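You operate a simulated robot arm through the tools that you are given. There is no shell and no other tool.

The job below is to be done with a simulated robot arm. You get a single attempt, and the scene is never put back.

Task
Crank the stuck lift down to FEED and run a stack two high.
Fine: isolator off while you crank; then switch on, reset and start.

The check looks at the end state, three seconds after you hand in, the way a careful person would. Anything else that was tipped, shoved, dropped, spilled or broken makes it a failure.

Robot
A 7-joint arm with a fingered hand, fixed in place. Base frame: the origin is on the floor under the middle of its stand, x ahead of it, y to its left, z up. Readings come in m, degrees, newtons and seconds.
It reaches about 1.333 m from its shoulder. Its first joint turns from -69.0 to 172.0 degrees. Payload 5 kg.
The TCP is the grasp point between the finger pads, 0.032 m short of the fingertips. In the tool frame z runs along the fingers and y along their closing line. The gripper opens to 0.16 m; its body begins 0.089 m behind the TCP. The gripper is a hand of 3 fingers: y runs from the thumb to the fingers, the wrist lies at [0, 0, -0.252] in the tool frame, and closing takes about 1.5 s.
Orientation is told as [roll, pitch, yaw] about the base's x, y, z axes, in that order, counted from this pose: with the fingers straight down and closing along the base's y, the tool's x points along the base's -x, its y along +y and its z along -z.

Tools
- The arm moves only by the tool drive_tool. Its argument "moves" is a list of rows, each an object (a shift or turn left out is 0, a gripper value left out holds the last) with "xyz": the shift along the tool's x, y, z in m, a list of three; "turn": the turn, a rotation vector about the tool's x, y, z in degrees, a list of three; "grip": the gripper command, from -1 (fully open) to 1 (shut), values between in proportion. In form: [{"xyz": [dx, dy, dz], "turn": [rx, ry, rz], "grip": grip}, ...]. A call has 1 to 20 rows; each row shifts and turns the commanded pose from where the row before left it, along the tool's axes as they then stand. Each row takes 0.2 s and may step no farther than 0.05 m and 8.6 degrees from the row before; otherwise, or with a gripper value out of range, the whole call is refused. A pose out of reach is approached as far as the arm can. The call stops where the force on the tool passes 40 N (or 10 N more than at its start, if that is more) or the arm is blocked; 0.2 s more then pass. Each finger travels about 0.108 m/s and halts on what it meets, pressing with about 27 N; the grip force reading is that of the motor and also rises with nothing between the fingers. The clock runs only during rows and for 0.2 s after the last one: add rows that do not move to give the fingers time. The reply holds the time, the measured pose of the TCP, the force on the tool along the base axes, the opening and the grip force, in the units named above and with some noise, with the torque about the TCP (base axes, N m) and any sound that the robot's microphone picked up.
- Cameras (640 x 400 px; columns grow to the right, rows downward): "scene" is fixed at [0.0517, 0.4996, 1.4009]; the picture's right is [-0.85, -0.52, 0.00], its down [-0.05, 0.09, -0.99] and it looks along [0.52, -0.85, -0.10] (base axes); focal length 315 px, centre (320, 200). "wrist" rides on the gripper at [0.065, -0.004, -0.116] in the tool frame; the picture's right is [0.06, 1.00, 0.00], its down [-0.87, 0.05, -0.49] and it looks along [-0.49, 0.03, 0.87] (tool axes); focal length 261 px, centre (320, 200). There is no depth. A picture from a camera that has moved, and an enlarged one, comes with that camera's place and axes in the base frame and with its lens.
- snapshot(camera): a new picture of that camera. The clock stands still meanwhile.
- slide_trunk(by): slides the trunk up (or, below 0, down) by that many m; the arm rides with it, the base frame stays. It gives what a move gives, with no picture.
- hand_shape(shape): the hand has 3 fingers and takes this shape, open, in about a second: jaw (thumb against the fingers, like two jaws); tri (thumb and two fingers); tip (a fingertip pinch); poke (one finger out to press); point (the index stretched); flat (the hand flat); cup (the hand cupped); fist (a fist). The gripper value then closes the fingers along that shape, each until it touches; the sizes above hold for jaw. It gives what a move gives, with no picture.
- zoom(camera, box): a new picture of the part [left, top, right, bottom] of that camera's present view, enlarged. The clock stands still meanwhile.
- job_done(): hands the job in; it is judged then, once.

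Places have to be worked out from the pictures, the camera data and where the tool is seen. Open the gripper and draw the arm clear of the work before you hand the job in, unless the task says otherwise.

The tools are called after "Emit:" as a command line: name --argument value ..., lists and objects as JSON in quotes. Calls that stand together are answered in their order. drive_tool: Moves the arm, as the interface text tells. Its arguments: {"type":"object","properties":{"moves":{"type":"array","items":{"type":"object","properties":{"xyz":{"type":"array","items":{"type":"number"}},"turn":{"type":"array","items":{"type":"number"}},"grip":{"type":"number"}}}}},"required":["moves"]} The other tools are called the same way: slide_trunk (by) moves the trunk up or down; hand_shape (shape) gives the hand a shape; snapshot (camera) takes a picture; zoom (camera, box) takes an enlarged picture of a part of a camera's view; job_done () hands the job in.

At the start:

```text
time: 0.0
eef_pos: [0.552, -0.1995, 1.5162]
orientation: [0.0, 0.1, 0.0]
contact_force: [-0.5, 0.0, 0.4]
wrist_torque: [-0.02, -0.03, 0.0]
grip_width: 0.1597
grip_force: 0.1
shape: jaw
trunk travel left (down, up): [-0.775, 0.165]
```

scene: 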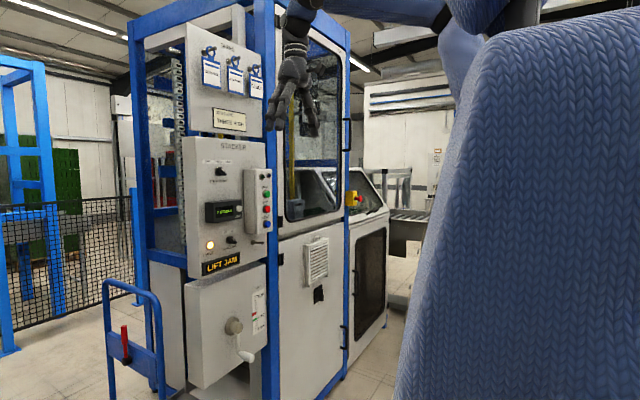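
wrist: 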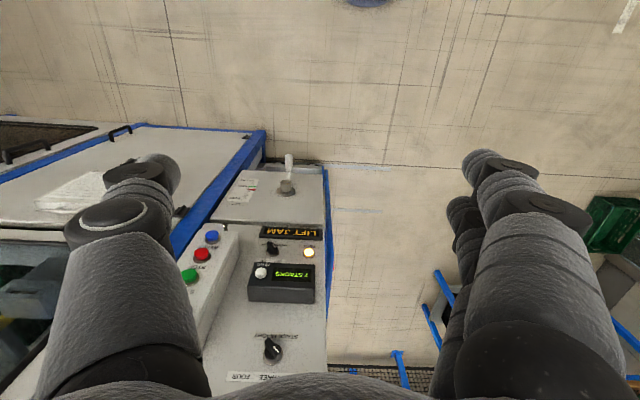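

I start by looking closely at the panel in the scene picture before moving anything.

Emit:
zoom --camera "scene" --box '[180, 130, 280, 192]'

Emit:
zoom --camera "scene" --box '[180, 190, 280, 275]'

Emit:
zoom --camera "scene" --box '[180, 270, 280, 390]'

Emit:
zoom --camera "scene" --box '[180, 30, 280, 140]'

Emit:
zoom --camera "wrist" --box '[160, 130, 360, 390]'

```text
6.40 times, centred on (230, 161) of scene
camera zoom: at [0.0517, 0.4996, 1.4009], right [-0.85, -0.52, 0.0], down [-0.05, 0.09, -0.99], along [0.52, -0.85, -0.1], focal length 2014 px, centre (896, 450)
```

zoom: 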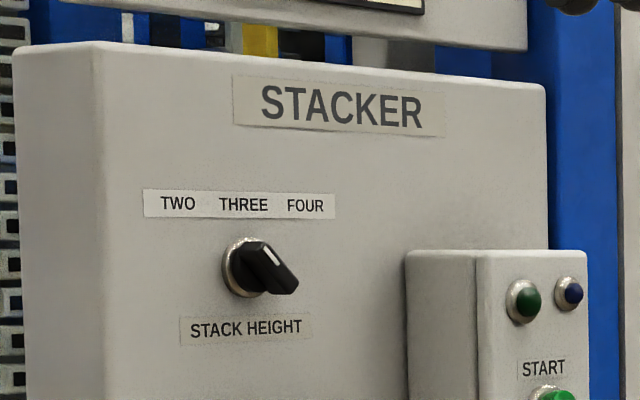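

```text
4.71 times, centred on (230, 232) of scene
camera zoom: at [0.0517, 0.4996, 1.4009], right [-0.85, -0.52, 0.0], down [-0.05, 0.09, -0.99], along [0.52, -0.85, -0.1], focal length 1481 px, centre (744, 47)
```

zoom: 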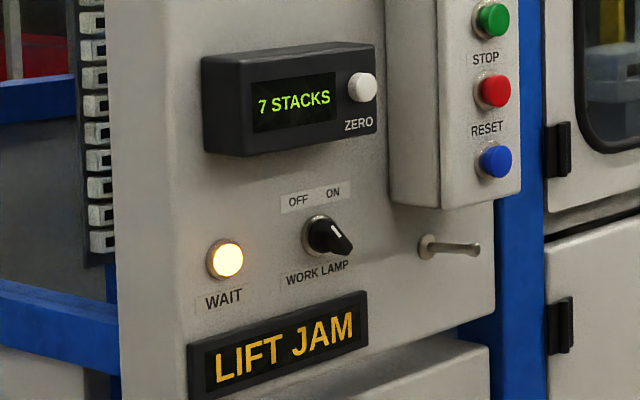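

```text
3.33 times, centred on (230, 330) of scene
camera zoom: at [0.0517, 0.4996, 1.4009], right [-0.85, -0.52, 0.0], down [-0.05, 0.09, -0.99], along [0.52, -0.85, -0.1], focal length 1049 px, centre (620, -233)
```

zoom: 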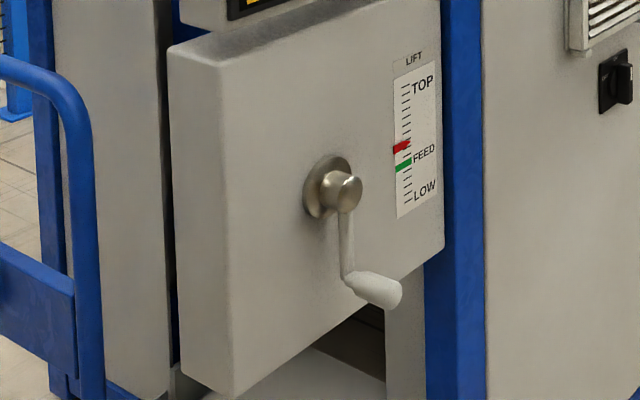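

```text
3.64 times, centred on (230, 85) of scene
camera zoom: at [0.0517, 0.4996, 1.4009], right [-0.85, -0.52, 0.0], down [-0.05, 0.09, -0.99], along [0.52, -0.85, -0.1], focal length 1145 px, centre (647, 618)
```

zoom: 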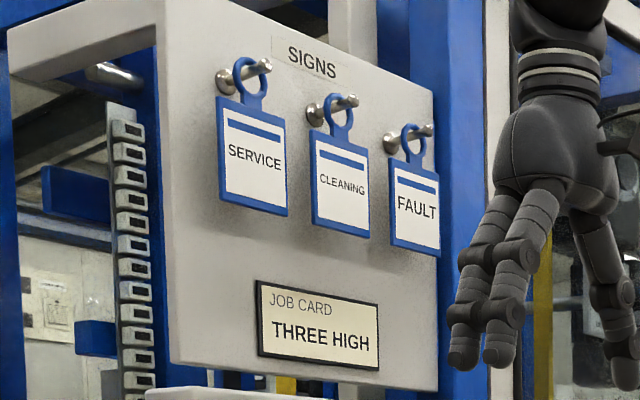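

```text
1.54 times, centred on (260, 260) of wrist
camera zoom: at [0.4863, -0.2046, 1.632], right [-0.06, 1.0, 0.0], down [0.87, 0.05, 0.49], along [0.49, 0.03, -0.87], focal length 401 px, centre (412, 108)
```

zoom: 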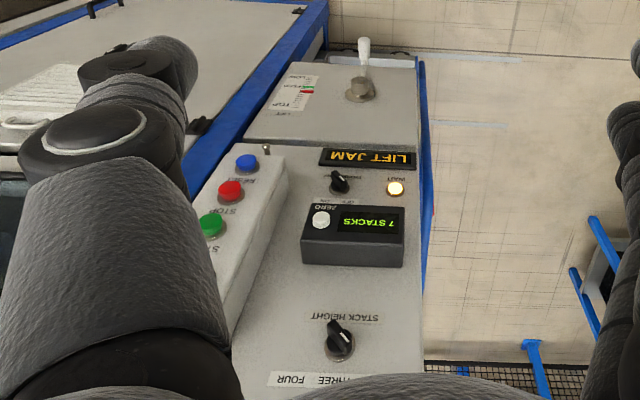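

The panel faces me at roughly x≈0.93, with the selector near (0.92,-0.26,1.38) and the crank hub near (0.92,-0.30,0.81). I still need to find the isolator, so I zoom on other candidates.

Emit:
zoom --camera "scene" --box '[290, 220, 354, 310]'

Emit:
zoom --camera "scene" --box '[90, 260, 180, 400]'

Emit:
zoom --camera "scene" --box '[320, 150, 440, 250]'

Emit:
zoom --camera "scene" --box '[220, 160, 280, 260]'

Emit:
zoom --camera "scene" --box '[245, 280, 280, 345]'

Emit:
zoom --camera "scene" --box '[205, 155, 240, 190]'

```text
4.44 times, centred on (322, 265) of scene
camera zoom: at [0.0517, 0.4996, 1.4009], right [-0.85, -0.52, 0.0], down [-0.05, 0.09, -0.99], along [0.52, -0.85, -0.1], focal length 1399 px, centre (311, -89)
```

zoom: 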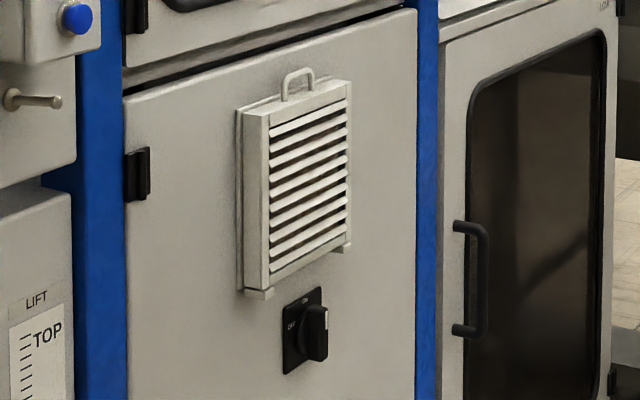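

```text
2.86 times, centred on (135, 330) of scene
camera zoom: at [0.0517, 0.4996, 1.4009], right [-0.85, -0.52, 0.0], down [-0.05, 0.09, -0.99], along [0.52, -0.85, -0.1], focal length 899 px, centre (849, -171)
```

zoom: 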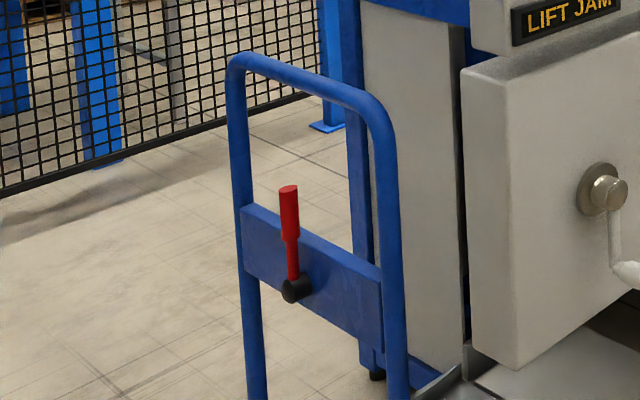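

```text
4.00 times, centred on (380, 200) of scene
camera zoom: at [0.0517, 0.4996, 1.4009], right [-0.85, -0.52, 0.0], down [-0.05, 0.09, -0.99], along [0.52, -0.85, -0.1], focal length 1259 px, centre (80, 200)
```

zoom: 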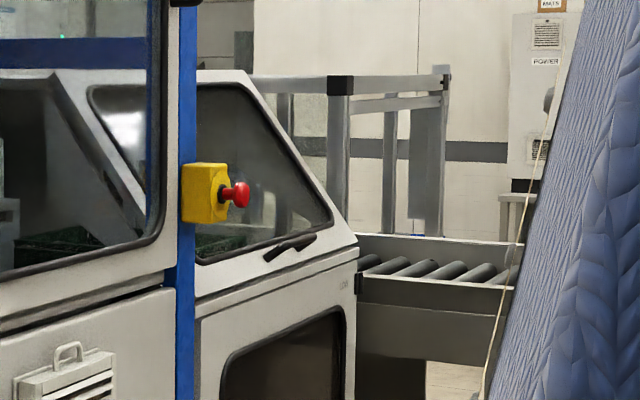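

```text
4.00 times, centred on (250, 210) of scene
camera zoom: at [0.0517, 0.4996, 1.4009], right [-0.85, -0.52, 0.0], down [-0.05, 0.09, -0.99], along [0.52, -0.85, -0.1], focal length 1259 px, centre (600, 160)
```

zoom: 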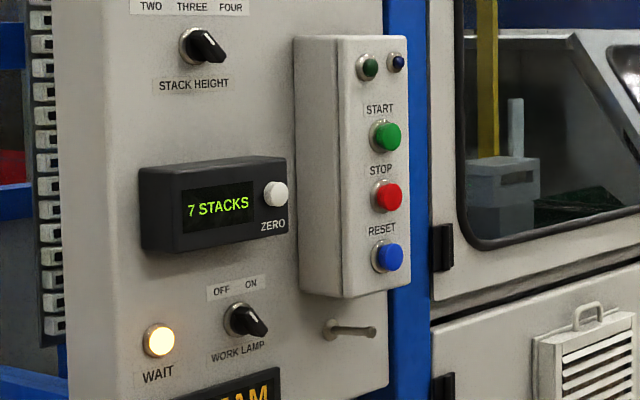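

```text
6.15 times, centred on (262, 312) of scene
camera zoom: at [0.0517, 0.4996, 1.4009], right [-0.85, -0.52, 0.0], down [-0.05, 0.09, -0.99], along [0.52, -0.85, -0.1], focal length 1937 px, centre (674, -492)
```

zoom: 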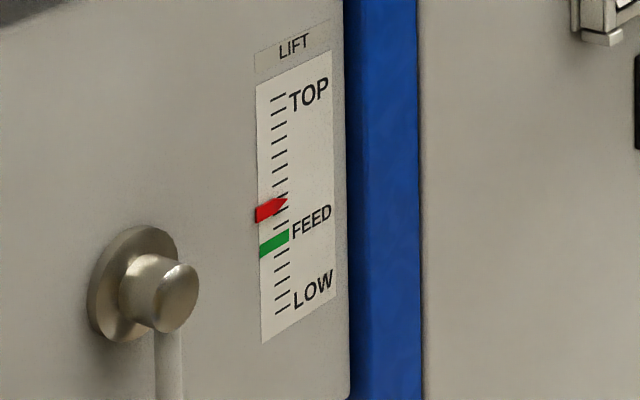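

```text
11.43 times, centred on (222, 172) of scene
camera zoom: at [0.0517, 0.4996, 1.4009], right [-0.85, -0.52, 0.0], down [-0.05, 0.09, -0.99], along [0.52, -0.85, -0.1], focal length 3597 px, centre (1434, 514)
```

zoom: 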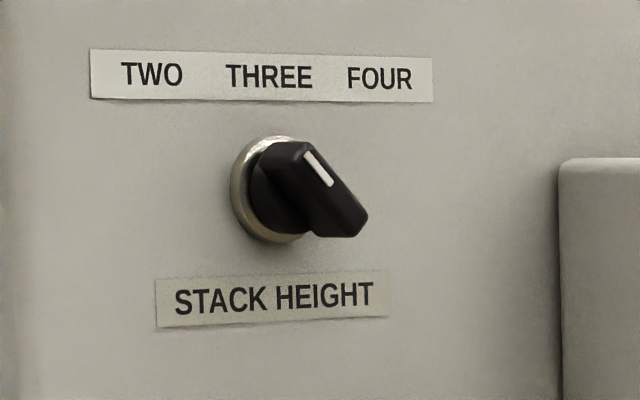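

The black rotary switch under the vent on the right-hand door looks like the isolator (plate ON at the top, OFF at left), and the red lift pointer sits above the green FEED mark. I move the hand forward slightly and tilt the fingers toward +x so that the wrist camera sees the panel.

Emit:
drive_tool --moves '[{"xyz": [-0.03, 0, 0]}, {"xyz": [-0.03, 0, 0]}, {"turn": [0, -8.5, 0]}, {"turn": [0, -8.5, 0]}, {"turn": [0, -8.5, 0]}, {"turn": [0, -8.5, 0]}, {"turn": [0, -8.5, 0]}, {"turn": [0, -8.5, 0]}, {"turn": [0, -8.5, 0]}, {"turn": [0, -8.5, 0]}, {"turn": [0, -8.5, 0]}, {"turn": [0, -8.5, 0]}, {"turn": [0, -5, 0]}]'

Emit:
snapshot --camera "wrist"

Emit:
snapshot --camera "scene"

```text
time: 2.8
eef_pos: [0.6907, -0.1961, 1.5647]
orientation: [91.5, -90.0, -91.7]
contact_force: [-0.1, -0.2, -0.3]
wrist_torque: [0.01, -0.01, 0.0]
grip_width: 0.1599
grip_force: 0.1
shape: jaw
out of reach, approached as far as the arm can: row 2, 10, 11, 12, 13
trunk travel left (down, up): [-0.775, 0.165]
```

```text
taken
camera wrist: at [0.5744, -0.1996, 1.4977], right [0.0, 1.0, -0.06], down [-0.49, 0.05, 0.87], along [0.87, 0.03, 0.49], focal length 261 px, centre (320, 200)
```

wrist: 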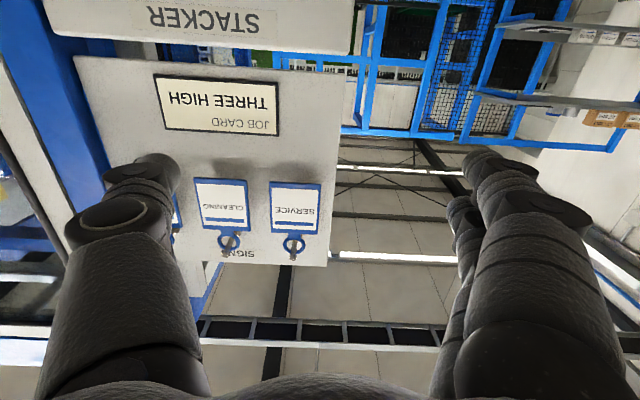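

```text
taken
```

scene: 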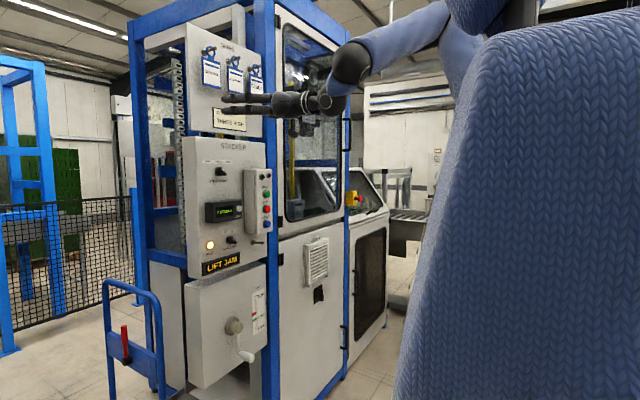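

The tilt worked (fingers now point +x at z≈1.56) and the camera looks up about 30°. I slide the trunk down to bring the camera in front of the control panel.

Emit:
slide_trunk --by -0.35

Emit:
snapshot --camera "wrist"

Emit:
snapshot --camera "scene"

```text
time: 6.2
eef_pos: [0.6884, -0.196, 1.2155]
orientation: [33.8, -89.9, -33.9]
contact_force: [-1.3, -0.6, 0.2]
wrist_torque: [-0.03, 0.0, -0.02]
grip_width: 0.1597
grip_force: 0.0
shape: jaw
trunk travel left (down, up): [-0.425, 0.515]
```

```text
taken
camera wrist: at [0.5728, -0.1988, 1.1485], right [0.0, 1.0, -0.06], down [-0.49, 0.05, 0.87], along [0.87, 0.03, 0.49], focal length 261 px, centre (320, 200)
```

wrist: 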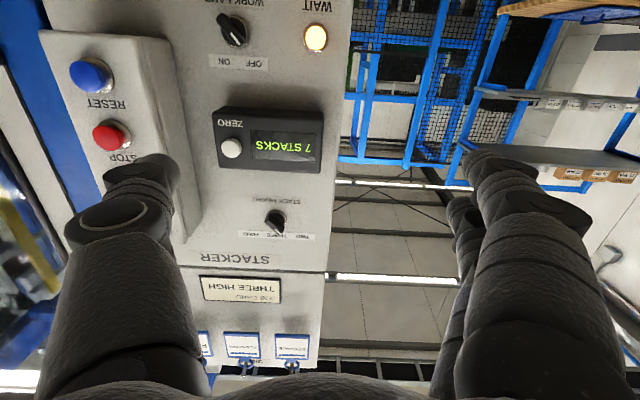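

```text
taken
```

scene: 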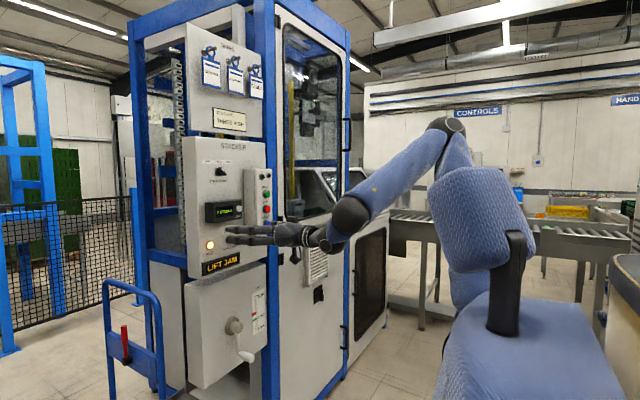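

Emit:
zoom --camera "wrist" --box '[200, 180, 340, 280]'

Emit:
zoom --camera "wrist" --box '[190, 0, 340, 90]'

```text
4.00 times, centred on (270, 230) of wrist
camera zoom: at [0.5728, -0.1988, 1.1485], right [0.0, 1.0, -0.06], down [-0.49, 0.05, 0.87], along [0.87, 0.03, 0.49], focal length 1043 px, centre (520, 80)
```

zoom: 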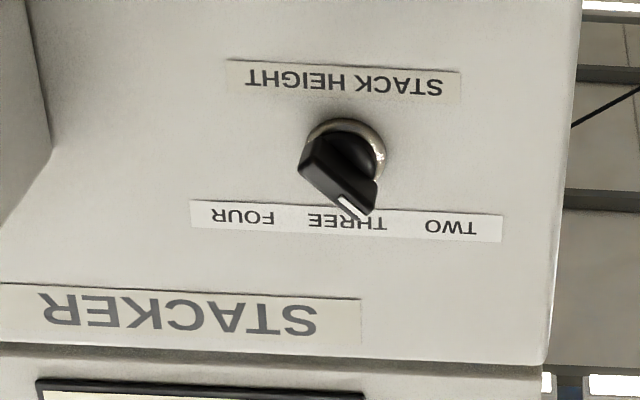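

```text
4.27 times, centred on (265, 45) of wrist
camera zoom: at [0.5728, -0.1988, 1.1485], right [0.0, 1.0, -0.06], down [-0.49, 0.05, 0.87], along [0.87, 0.03, 0.49], focal length 1112 px, centre (555, 861)
```

zoom: 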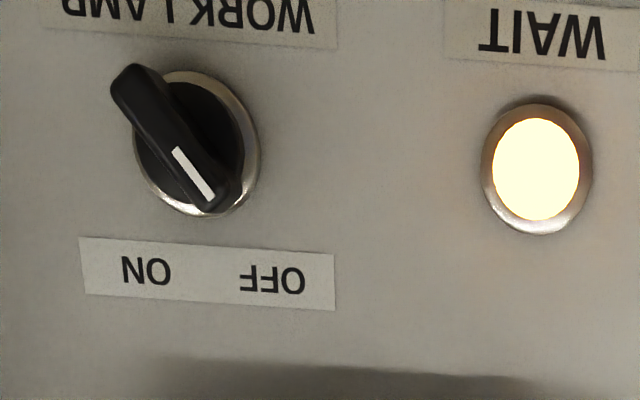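

The selector's white mark leans toward TWO (same lean as WORK LAMP at OFF), so it may already be right; I'll verify with a straighter view. I pitch the fingers 45° down so that the camera looks slightly downward at the panel.

Emit:
drive_tool --moves '[{"turn": [0, 8.5, 0]}, {"turn": [0, 8.5, 0]}, {"turn": [0, 8.5, 0]}, {"turn": [0, 8.5, 0]}, {"turn": [0, 8.5, 0]}]'

Emit:
snapshot --camera "wrist"

```text
time: 7.4
eef_pos: [0.6882, -0.1954, 1.2135]
orientation: [0.1, -47.4, -0.1]
contact_force: [0.8, 0.7, -1.1]
wrist_torque: [-0.01, 0.06, -0.03]
grip_width: 0.1599
grip_force: 0.1
shape: jaw
trunk travel left (down, up): [-0.425, 0.515]
```

```text
taken
camera wrist: at [0.5594, -0.1994, 1.2436], right [-0.04, 1.0, -0.04], down [0.23, 0.05, 0.97], along [0.97, 0.03, -0.23], focal length 261 px, centre (320, 200)
```

wrist: 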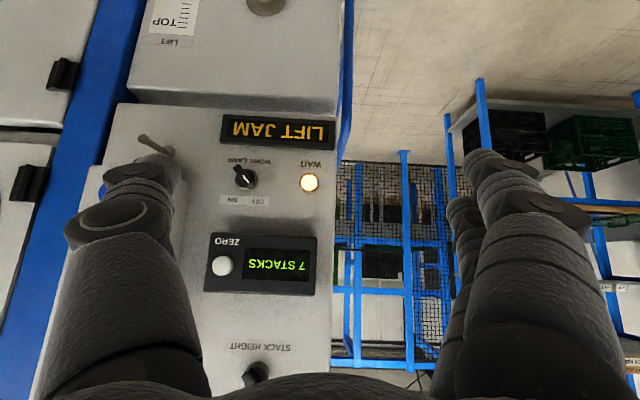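

The camera now sees the panel square on; the face is at about x≈0.93. I shift right and yaw toward the right-hand door to find the isolator.

Emit:
drive_tool --moves '[{"xyz": [0, -0.05, 0]}, {"xyz": [0, -0.05, 0]}, {"xyz": [0, -0.05, 0]}, {"xyz": [0, -0.05, 0]}, {"xyz": [0, -0.05, 0]}, {"turn": [5.9, 0, 5.41]}, {"turn": [5.9, 0, 5.41]}, {"turn": [5.9, 0, 5.41]}, {"turn": [5.9, 0, 5.41]}]'

Emit:
slide_trunk --by -0.25

Emit:
snapshot --camera "wrist"

Emit:
snapshot --camera "scene"

```text
time: 9.4
eef_pos: [0.6866, -0.4456, 1.2148]
orientation: [0.0, -47.4, -32.2]
contact_force: [0.6, 1.0, -0.1]
wrist_torque: [0.0, -0.01, -0.03]
grip_width: 0.1599
grip_force: 0.0
shape: jaw
trunk travel left (down, up): [-0.425, 0.515]
```

```text
time: 12.0
eef_pos: [0.6873, -0.4455, 0.9656]
orientation: [0.0, -47.3, -32.1]
contact_force: [-0.1, 0.7, 0.0]
wrist_torque: [-0.02, 0.02, 0.0]
grip_width: 0.16
grip_force: 0.0
shape: jaw
trunk travel left (down, up): [-0.175, 0.765]
```

```text
taken
camera wrist: at [0.5755, -0.3801, 0.9944], right [0.49, 0.87, -0.05], down [0.22, -0.07, 0.97], along [0.84, -0.49, -0.23], focal length 261 px, centre (320, 200)
```

wrist: 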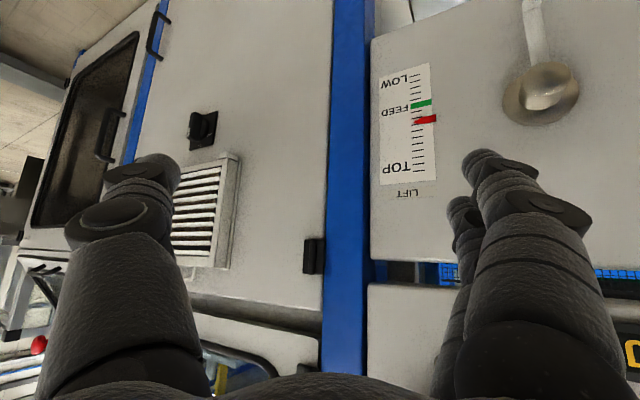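

```text
taken
```

scene: 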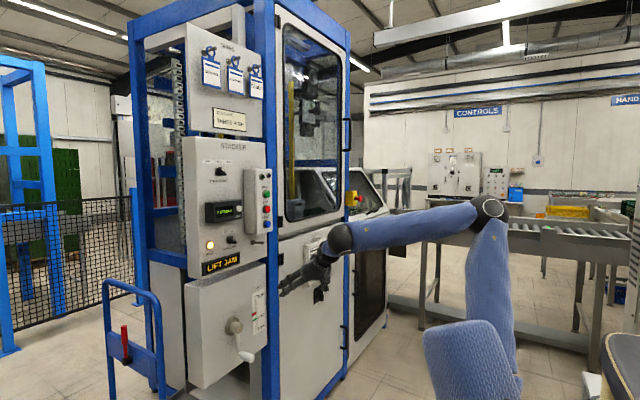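

The lift scale and isolator are both visible; isolator estimated at about (0.90,-0.875,0.73). I zoom on the isolator and the scale for detail.

Emit:
zoom --camera "wrist" --box '[170, 95, 250, 155]'

Emit:
zoom --camera "wrist" --box '[360, 50, 600, 210]'

```text
6.67 times, centred on (210, 125) of wrist
camera zoom: at [0.5755, -0.3801, 0.9944], right [0.49, 0.87, -0.05], down [0.22, -0.07, 0.97], along [0.84, -0.49, -0.23], focal length 1738 px, centre (1053, 700)
```

zoom: 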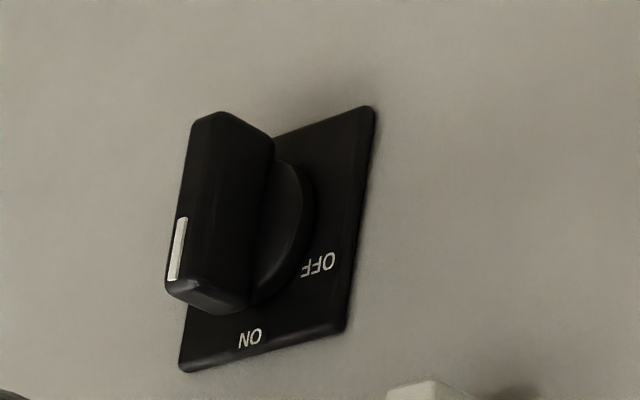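

```text
2.50 times, centred on (480, 130) of wrist
camera zoom: at [0.5755, -0.3801, 0.9944], right [0.49, 0.87, -0.05], down [0.22, -0.07, 0.97], along [0.84, -0.49, -0.23], focal length 652 px, centre (-80, 375)
```

zoom: 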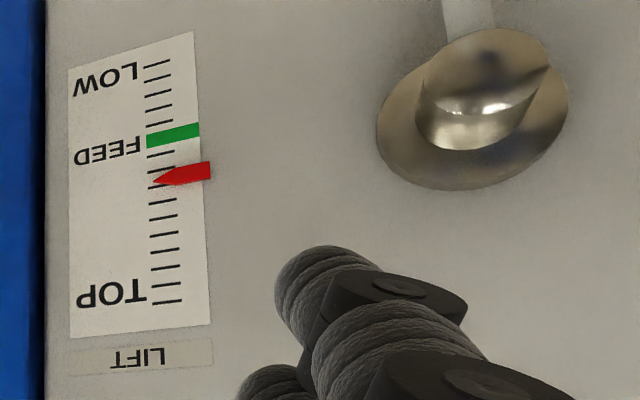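

The isolator plate reads ON at top and OFF to the left, with the knob mark at ON. The red pointer is ~2.4 ticks above FEED. I square the hand to the door and move right to be in front of the isolator.

Emit:
drive_tool --moves '[{"turn": [-5.9, 0, -5.41]}, {"turn": [-5.9, 0, -5.41]}, {"turn": [-5.9, 0, -5.41]}, {"turn": [-5.9, 0, -5.41]}, {"turn": [0, -8.5, 0]}, {"turn": [0, -4.2, 0]}, {"xyz": [0, -0.05, 0]}, {"xyz": [0, -0.05, 0]}, {"xyz": [0, -0.05, 0]}, {"xyz": [0, -0.05, 0]}, {"xyz": [0, -0.05, 0]}]'

Emit:
snapshot --camera "scene"

Emit:
snapshot --camera "wrist"

```text
time: 14.4
eef_pos: [0.6883, -0.6934, 0.9621]
orientation: [0.0, -60.2, 0.0]
contact_force: [1.0, 0.0, 0.2]
wrist_torque: [0.0, 0.0, -0.01]
grip_width: 0.1601
grip_force: 0.1
shape: jaw
trunk travel left (down, up): [-0.175, 0.765]
```

```text
taken
```

scene: 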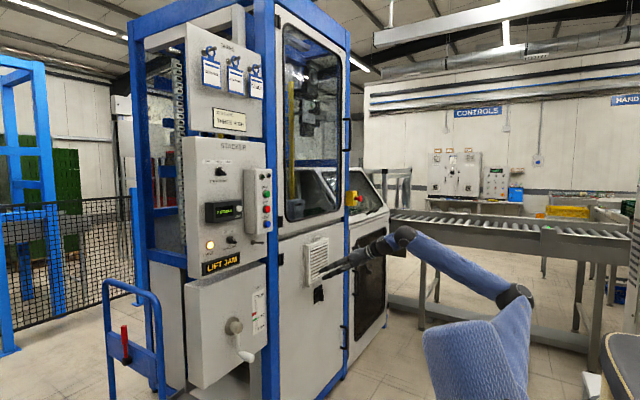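

```text
taken
camera wrist: at [0.5553, -0.6981, 0.9627], right [-0.03, 1.0, -0.05], down [0.01, 0.05, 1.0], along [1.0, 0.03, -0.01], focal length 261 px, centre (320, 200)
```

wrist: 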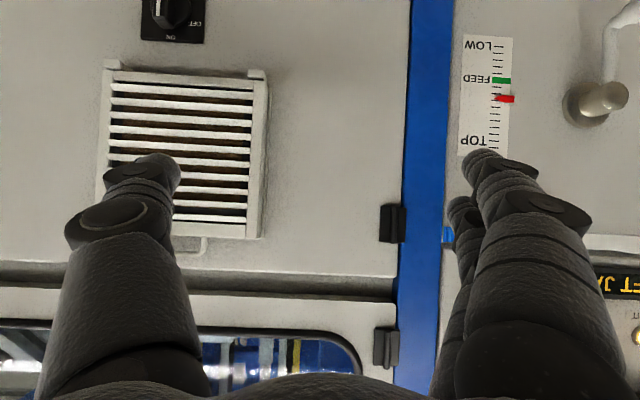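

The camera now faces the door square; the isolator is at the top of the picture (i.e. below), around (0.93,-0.915,0.70). I lower the trunk to bring it into view.

Emit:
slide_trunk --by -0.17

Emit:
drive_tool --moves '[{"xyz": [0, -0.05, 0]}, {"xyz": [0, -0.05, 0]}, {"xyz": [0, -0.05, 0]}]'

Emit:
snapshot --camera "wrist"

Emit:
snapshot --camera "scene"

```text
time: 16.3
eef_pos: [0.6865, -0.6956, 0.7937]
orientation: [0.1, -60.2, 0.0]
contact_force: [0.6, -1.4, 0.8]
wrist_torque: [-0.01, 0.02, 0.0]
grip_width: 0.1598
grip_force: 0.0
shape: jaw
trunk travel left (down, up): [-0.005, 0.935]
```

```text
time: 17.1
eef_pos: [0.6882, -0.8478, 0.7911]
orientation: [0.1, -60.1, -0.2]
contact_force: [0.7, -0.4, -0.1]
wrist_torque: [0.02, 0.01, -0.05]
grip_width: 0.1598
grip_force: 0.0
shape: jaw
trunk travel left (down, up): [-0.005, 0.935]
```

```text
taken
camera wrist: at [0.5552, -0.852, 0.7909], right [-0.03, 1.0, -0.05], down [0.01, 0.05, 1.0], along [1.0, 0.03, -0.01], focal length 261 px, centre (320, 200)
```

wrist: 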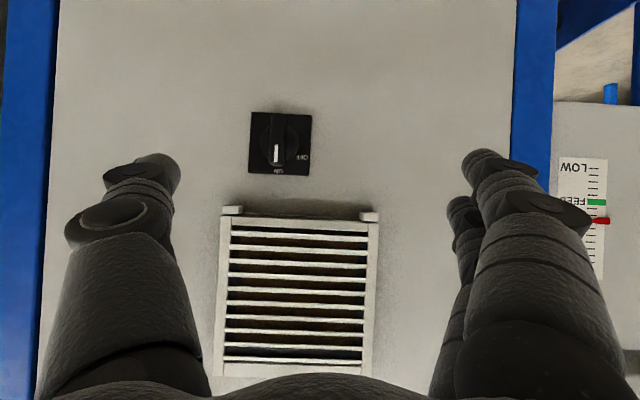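

```text
taken
```

scene: 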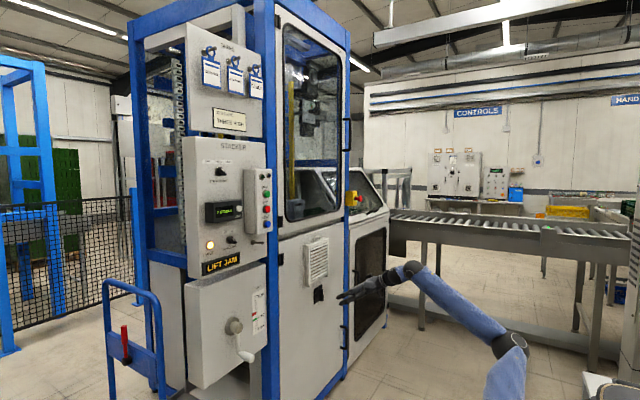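

Emit:
zoom --camera "wrist" --box '[230, 95, 330, 185]'

Emit:
zoom --camera "wrist" --box '[540, 140, 640, 290]'

```text
4.44 times, centred on (280, 140) of wrist
camera zoom: at [0.5552, -0.852, 0.7909], right [-0.03, 1.0, -0.05], down [0.01, 0.05, 1.0], along [1.0, 0.03, -0.01], focal length 1158 px, centre (498, 467)
```

zoom: 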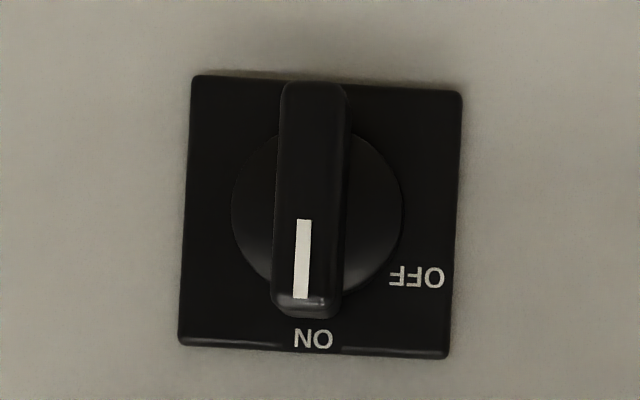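

```text
2.67 times, centred on (590, 215) of wrist
camera zoom: at [0.5552, -0.852, 0.7909], right [-0.03, 1.0, -0.05], down [0.01, 0.05, 1.0], along [1.0, 0.03, -0.01], focal length 695 px, centre (-400, 160)
```

zoom: 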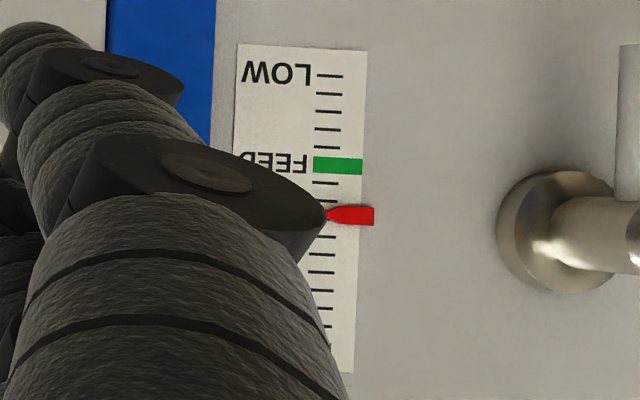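

The isolator is a ~2 cm wide, 7 cm long bar handle centred near (0.92,-0.902,0.711), with OFF about 55-60° counter-clockwise of ON. I level the fingers along +x and test in free space whether the wrist can roll that far.

Emit:
drive_tool --moves '[{"turn": [0, -7.5, 0]}, {"turn": [0, -7.5, 0]}, {"turn": [0, -7.5, 0]}, {"turn": [0, -7.4, 0]}, {"turn": [0, 0, -8.5]}, {"turn": [0, 0, -8.5]}, {"turn": [0, 0, -8.5]}, {"turn": [0, 0, -8.5]}, {"turn": [0, 0, -8.5]}, {"turn": [0, 0, -8.5]}, {"turn": [0, 0, -8.5]}]'

```text
time: 19.5
eef_pos: [0.6874, -0.8439, 0.7922]
orientation: [-90.1, -30.4, 90.1]
contact_force: [0.7, -0.3, 0.5]
wrist_torque: [0.0, -0.04, 0.04]
grip_width: 0.1599
grip_force: 0.0
shape: jaw
trunk travel left (down, up): [-0.005, 0.935]
```

The wrist rolls freely to -60°, so gripping and turning is feasible. I roll back and line up in front of the handle at a standoff.

Emit:
drive_tool --moves '[{"turn": [0, 0, 8.5]}, {"turn": [0, 0, 8.5]}, {"turn": [0, 0, 8.5]}, {"turn": [0, 0, 8.5]}, {"turn": [0, 0, 8.5]}, {"turn": [0, 0, 8.5]}, {"turn": [0, 0, 8.5]}, {"xyz": [0.04, -0.029, 0]}, {"xyz": [0.041, -0.029, 0]}, {"xyz": [0, 0, 0.04]}, {"xyz": [0, 0, 0.04]}, {"xyz": [0, 0, 0.02]}]'

Emit:
snapshot --camera "wrist"

Emit:
snapshot --camera "scene"

```text
refused: row 9 steps farther than a row can; nothing moved
```

```text
taken
camera wrist: at [0.5719, -0.9019, 0.7615], right [0.0, 0.45, -0.89], down [-0.49, 0.78, 0.39], along [0.87, 0.44, 0.22], focal length 261 px, centre (320, 200)
```

wrist: 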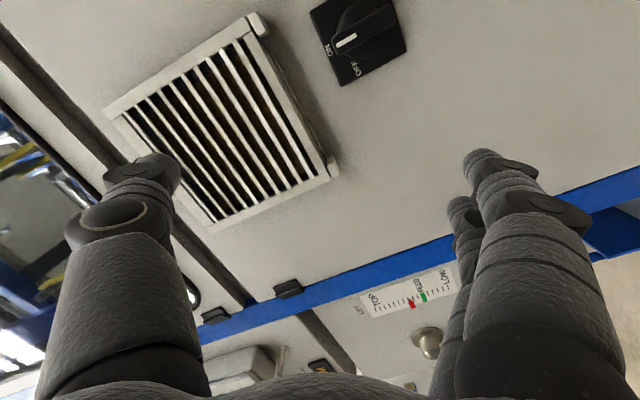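

```text
taken
```

scene: 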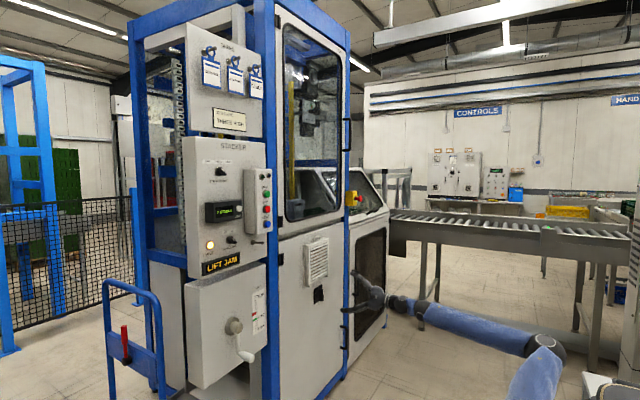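

That row was just over the step limit. I repeat with smaller steps.

Emit:
drive_tool --moves '[{"turn": [0, 0, 8.5]}, {"turn": [0, 0, 8.5]}, {"turn": [0, 0, 8.5]}, {"turn": [0, 0, 8.5]}, {"turn": [0, 0, 8.5]}, {"turn": [0, 0, 8.5]}, {"turn": [0, 0, 8.5]}, {"xyz": [0.027, -0.0195, 0]}, {"xyz": [0.027, -0.0195, 0]}, {"xyz": [0.027, -0.0195, 0]}, {"xyz": [0, 0, 0.04]}, {"xyz": [0, 0, 0.04]}, {"xyz": [0, 0, 0.02]}]'

Emit:
snapshot --camera "wrist"

Emit:
snapshot --camera "scene"

```text
time: 22.3
eef_pos: [0.7883, -0.9022, 0.7127]
orientation: [153.5, -90.0, -153.4]
contact_force: [0.5, 0.2, -0.1]
wrist_torque: [0.02, 0.07, -0.01]
grip_width: 0.16
grip_force: 0.1
shape: jaw
trunk travel left (down, up): [-0.005, 0.935]
```

```text
taken
camera wrist: at [0.6719, -0.9052, 0.646], right [0.0, 1.0, -0.06], down [-0.49, 0.05, 0.87], along [0.87, 0.03, 0.49], focal length 261 px, centre (320, 200)
```

wrist: 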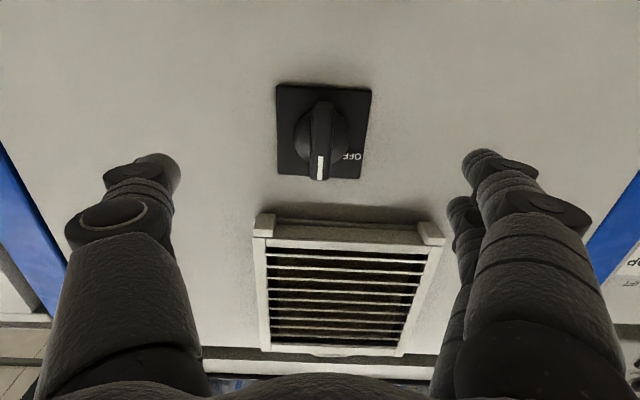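

```text
taken
```

scene: 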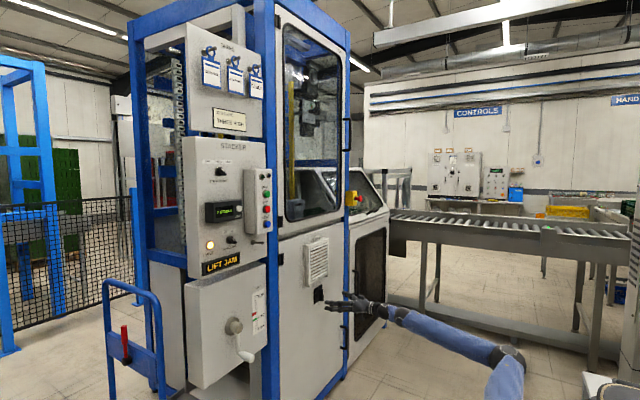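

The handle is dead centre ahead, with its front face at about x≈0.904. I advance slowly with open fingers to straddle the bar.

Emit:
drive_tool --moves '[{"xyz": [-0.002, 0, 0.02]}, {"xyz": [0, 0, 0.02]}, {"xyz": [0, 0, 0.02]}, {"xyz": [0, 0, 0.02]}, {"xyz": [0, 0, 0.015]}]'

Emit:
snapshot --camera "wrist"

Emit:
zoom --camera "scene" --box '[280, 250, 420, 350]'

```text
time: 23.5
eef_pos: [0.8813, -0.9045, 0.7117]
orientation: [125.5, -89.9, -125.7]
contact_force: [0.7, 0.0, 0.3]
wrist_torque: [0.01, 0.02, 0.0]
grip_width: 0.1601
grip_force: 0.1
shape: jaw
trunk travel left (down, up): [-0.005, 0.935]
```

```text
taken
camera wrist: at [0.7666, -0.9074, 0.646], right [0.0, 1.0, -0.06], down [-0.49, 0.05, 0.87], along [0.87, 0.03, 0.49], focal length 261 px, centre (320, 200)
```

wrist: 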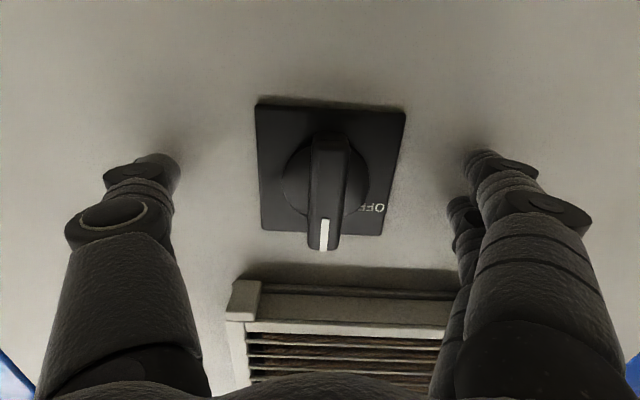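

```text
4.00 times, centred on (350, 300) of scene
camera zoom: at [0.0517, 0.4996, 1.4009], right [-0.85, -0.52, 0.0], down [-0.05, 0.09, -0.99], along [0.52, -0.85, -0.1], focal length 1259 px, centre (200, -200)
```

zoom: 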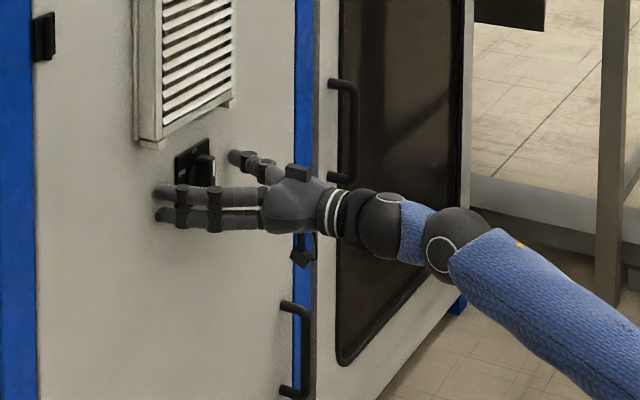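

The bar now sits between the fingers, about 3 mm to the +y side of the TCP. I correct that and close the jaw on it.

Emit:
drive_tool --moves '[{"xyz": [0, 0.003, 0.004]}, {"grip": 0.3}, {"grip": 0.6}, {"grip": 0.8}, {"grip": 0.9}, {"grip": 0.9}, {"grip": 0.9}, {"grip": 0.9}]'

Emit:
snapshot --camera "wrist"

```text
time: 24.5
eef_pos: [0.8856, -0.901, 0.7157]
orientation: [-157.2, -89.9, 157.3]
contact_force: [-68.0, 6.3, -11.2]
wrist_torque: [-0.36, 0.41, 1.01]
grip_width: 0.0705
grip_force: 26.9
shape: jaw
trunk travel left (down, up): [-0.005, 0.935]
stopped in row 4: the force on the tool passed its limit at 42 N (the readings are from after the stop); the commanded pose is now the measured one
```

```text
taken
camera wrist: at [0.7702, -0.904, 0.649], right [0.0, 1.0, -0.06], down [-0.49, 0.05, 0.87], along [0.87, 0.03, 0.49], focal length 261 px, centre (320, 200)
```

wrist: 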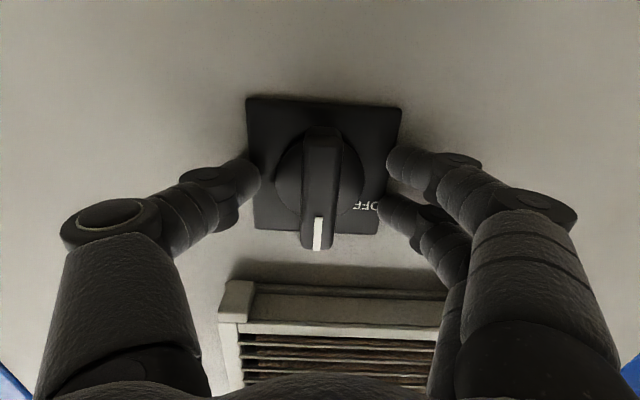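

The fingertips pressed against the plate while closing (68 N along -x). I back off 2 cm right away, then close again.

Emit:
drive_tool --moves '[{"xyz": [0, 0, -0.012], "grip": 0.1}, {"xyz": [0, 0, -0.01], "grip": 0.1}]'

Emit:
snapshot --camera "wrist"

```text
time: 25.1
eef_pos: [0.8658, -0.8975, 0.7119]
orientation: [171.7, -89.8, -171.7]
contact_force: [-0.4, 0.5, 0.2]
wrist_torque: [0.02, -0.03, 0.02]
grip_width: 0.0715
grip_force: 0.1
shape: jaw
trunk travel left (down, up): [-0.005, 0.935]
```

```text
taken
camera wrist: at [0.7511, -0.9017, 0.6461], right [0.0, 1.0, -0.06], down [-0.49, 0.05, 0.87], along [0.87, 0.03, 0.49], focal length 261 px, centre (320, 200)
```

wrist: 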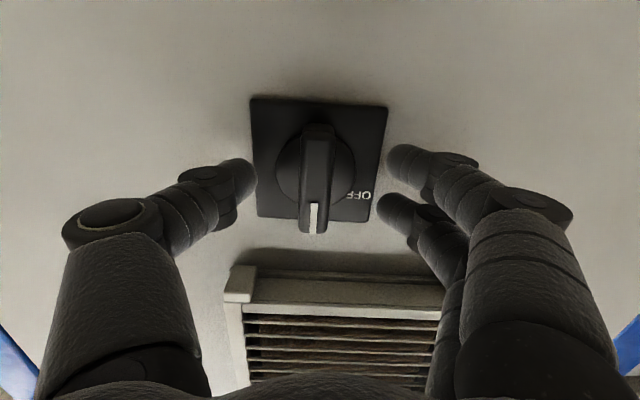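

Clear of the plate now, and the bar is centred. I close further in small steps, watching the force.

Emit:
drive_tool --moves '[{"grip": 0.3}, {"grip": 0.5}, {"grip": 0.6}, {"grip": 0.7}, {"grip": 0.8}, {"grip": 0.9}, {"grip": 0.9}]'

Emit:
snapshot --camera "wrist"

```text
time: 26.7
eef_pos: [0.8673, -0.8975, 0.7115]
orientation: [175.1, -89.9, -175.1]
contact_force: [0.2, -3.7, -0.1]
wrist_torque: [-0.02, -0.02, -0.1]
grip_width: 0.0124
grip_force: 26.6
shape: jaw
trunk travel left (down, up): [-0.005, 0.935]
```

```text
taken
camera wrist: at [0.7512, -0.9022, 0.6466], right [0.0, 1.0, -0.06], down [-0.49, 0.05, 0.87], along [0.87, 0.03, 0.49], focal length 261 px, centre (320, 200)
```

wrist: 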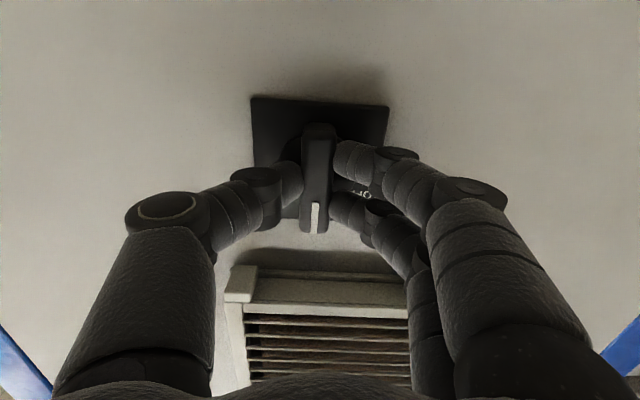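

The fingers are on both sides of the bar (26.6 N). I roll counter-clockwise (negative about tool z) toward OFF, first 24°.

Emit:
drive_tool --moves '[{"turn": [0, 0, -6], "grip": 1}, {"turn": [0, 0, -6]}, {"turn": [0, 0, -6]}, {"turn": [0, 0, -6]}]'

Emit:
snapshot --camera "wrist"

```text
time: 27.7
eef_pos: [0.8666, -0.8999, 0.7127]
orientation: [-90.2, -65.9, 90.3]
contact_force: [-1.0, -3.3, -0.5]
wrist_torque: [0.13, 0.02, -0.07]
grip_width: 0.0119
grip_force: 26.4
shape: jaw
trunk travel left (down, up): [-0.005, 0.935]
```

```text
taken
camera wrist: at [0.7516, -0.9294, 0.6534], right [0.0, 0.89, -0.46], down [-0.49, 0.4, 0.77], along [0.87, 0.23, 0.44], focal length 261 px, centre (320, 200)
```

wrist: 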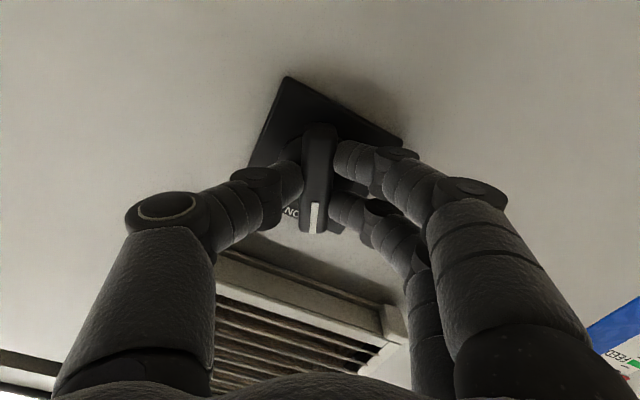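

The handle turns with the hand. I continue to about 60°.

Emit:
drive_tool --moves '[{"turn": [0, 0, -6]}, {"turn": [0, 0, -6]}, {"turn": [0, 0, -6]}, {"turn": [0, 0, -6]}, {"turn": [0, 0, -6]}, {"turn": [0, 0, -6]}]'

Emit:
snapshot --camera "wrist"

```text
time: 29.1
eef_pos: [0.8672, -0.9003, 0.712]
orientation: [-90.0, -30.0, 90.1]
contact_force: [-0.1, -12.6, -2.8]
wrist_torque: [0.03, 0.1, -0.28]
grip_width: 0.0122
grip_force: 27.1
shape: jaw
trunk travel left (down, up): [-0.005, 0.935]
```

```text
taken
camera wrist: at [0.7507, -0.9587, 0.6822], right [0.0, 0.44, -0.9], down [-0.49, 0.78, 0.39], along [0.87, 0.44, 0.22], focal length 261 px, centre (320, 200)
```

wrist: 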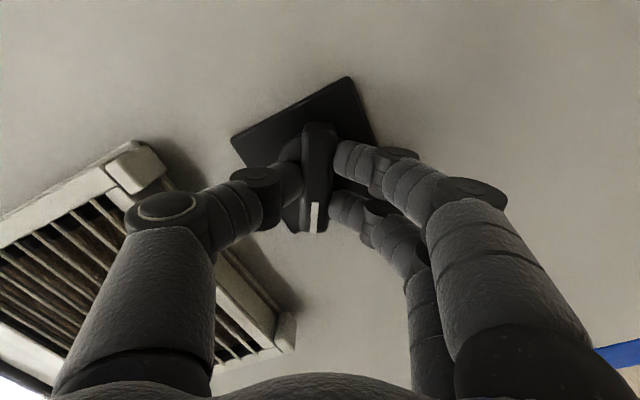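

The handle is at about 60° and still moves with the hand. I check the panel lights in the scene view to see whether power dropped.

Emit:
zoom --camera "scene" --box '[180, 130, 340, 300]'

Emit:
zoom --camera "wrist" --box '[220, 60, 400, 250]'

```text
2.35 times, centred on (260, 215) of scene
camera zoom: at [0.0517, 0.4996, 1.4009], right [-0.85, -0.52, 0.0], down [-0.05, 0.09, -0.99], along [0.52, -0.85, -0.1], focal length 741 px, centre (461, 165)
```

zoom: 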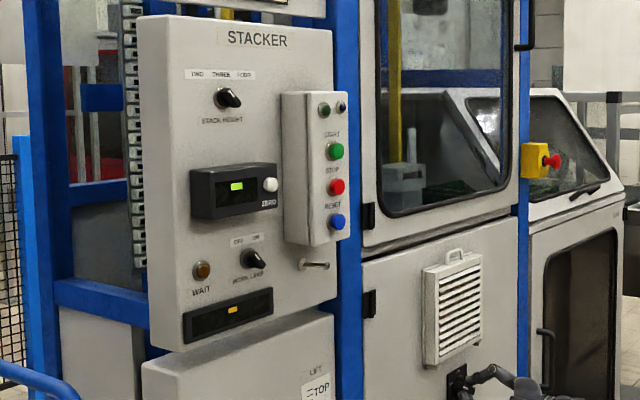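

```text
2.11 times, centred on (310, 155) of wrist
camera zoom: at [0.7507, -0.9587, 0.6822], right [0.0, 0.44, -0.9], down [-0.49, 0.78, 0.39], along [0.87, 0.44, 0.22], focal length 549 px, centre (341, 295)
```

zoom: 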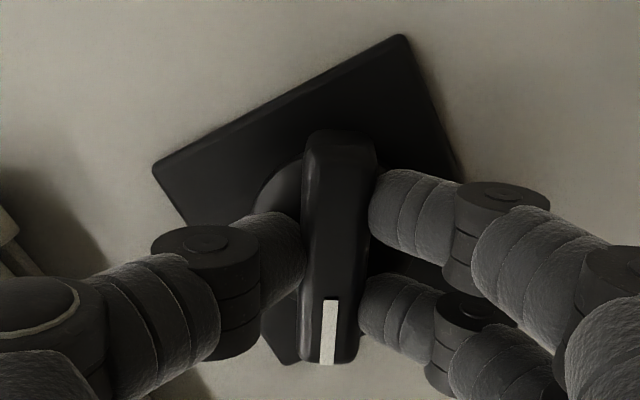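

The WAIT lamp is out and displays show only a small mark, so power seems off. I zoom on the displays to confirm.

Emit:
zoom --camera "scene" --box '[190, 195, 260, 280]'

```text
4.71 times, centred on (225, 238) of scene
camera zoom: at [0.0517, 0.4996, 1.4009], right [-0.85, -0.52, 0.0], down [-0.05, 0.09, -0.99], along [0.52, -0.85, -0.1], focal length 1481 px, centre (767, 24)
```

zoom: 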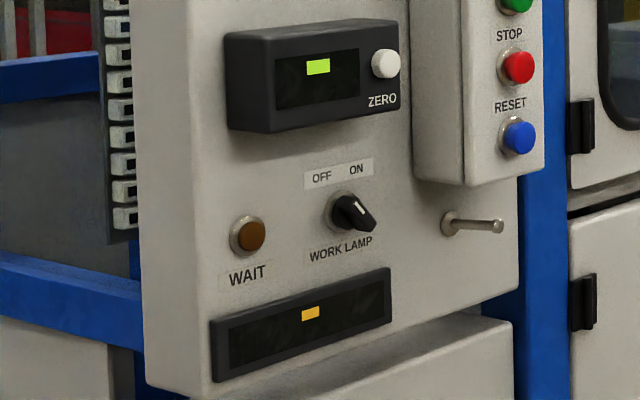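

Power is off (displays blank, WAIT dark). I open the fingers only a little, to avoid the vent, and back straight out.

Emit:
drive_tool --moves '[{"grip": 0.5}, {"grip": 0.4}, {"grip": 0.4}, {"xyz": [0, 0, -0.02]}, {"xyz": [0, 0, -0.04]}, {"xyz": [0, 0, -0.04]}, {"xyz": [0, 0, -0.04]}]'

Emit:
snapshot --camera "wrist"

```text
time: 30.7
eef_pos: [0.7273, -0.899, 0.7132]
orientation: [-90.1, -30.1, 90.2]
contact_force: [0.1, 0.7, -1.1]
wrist_torque: [0.01, -0.07, 0.0]
grip_width: 0.0476
grip_force: 0.0
shape: jaw
trunk travel left (down, up): [-0.005, 0.935]
```

```text
taken
camera wrist: at [0.6126, -0.9556, 0.6828], right [0.0, 0.45, -0.9], down [-0.49, 0.78, 0.39], along [0.87, 0.44, 0.22], focal length 261 px, centre (320, 200)
```

wrist: 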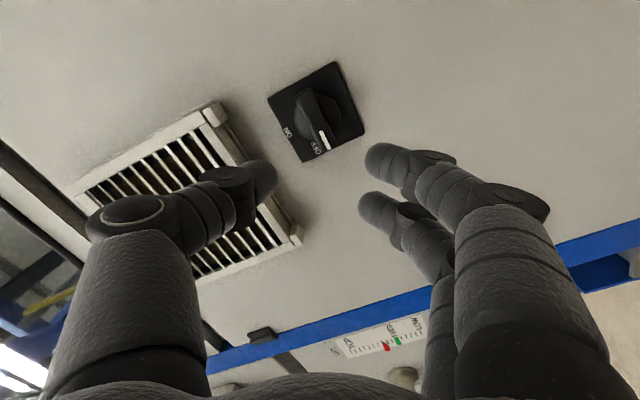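

The knob's mark is at OFF. Next, I roll the hand back level, pull back a bit and travel left to the crank, pitching so the camera looks at it square.

Emit:
drive_tool --moves '[{"xyz": [0, 0, -0.04], "turn": [0, 0, 8.5], "grip": -0.2}, {"turn": [0, 0, 8.5]}, {"turn": [0, 0, 8.5]}, {"turn": [0, 0, 8.5]}, {"turn": [0, 0, 8.5]}, {"turn": [0, 0, 8.5]}, {"turn": [0, 0, 8.5]}, {"xyz": [0, 0.05, 0]}, {"xyz": [0, 0.05, 0]}, {"xyz": [0, 0.05, 0]}, {"xyz": [0, 0.05, 0]}, {"xyz": [0, 0.05, 0]}, {"xyz": [0, 0.05, 0]}, {"xyz": [0, 0.05, 0]}, {"xyz": [0, 0.05, 0]}, {"xyz": [0, 0.05, 0]}, {"xyz": [0, 0.05, 0]}]'

Emit:
snapshot --camera "wrist"

Emit:
snapshot --camera "scene"

```text
time: 34.3
eef_pos: [0.687, -0.4006, 0.7039]
orientation: [-86.2, -89.6, 86.3]
contact_force: [1.9, 1.3, -2.5]
wrist_torque: [0.0, -0.27, -0.14]
grip_width: 0.0956
grip_force: 0.1
shape: jaw
trunk travel left (down, up): [-0.005, 0.935]
```

```text
taken
camera wrist: at [0.5707, -0.4048, 0.6369], right [0.0, 1.0, -0.07], down [-0.49, 0.06, 0.87], along [0.87, 0.03, 0.49], focal length 261 px, centre (320, 200)
```

wrist: 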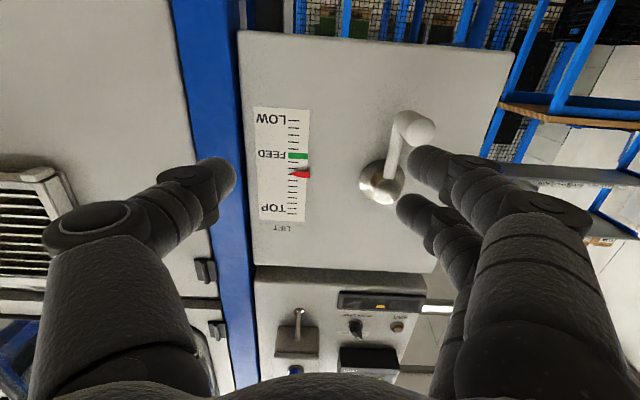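

```text
taken
```

scene: 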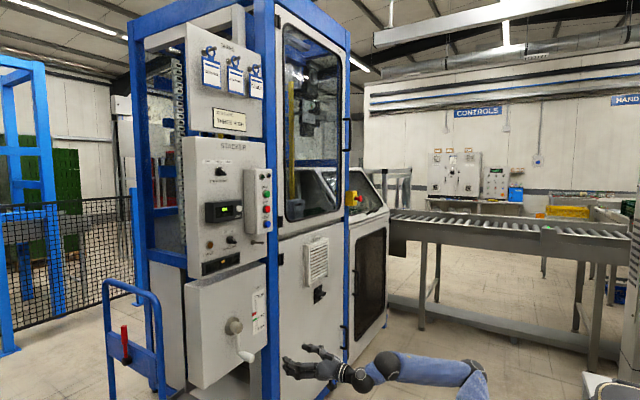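

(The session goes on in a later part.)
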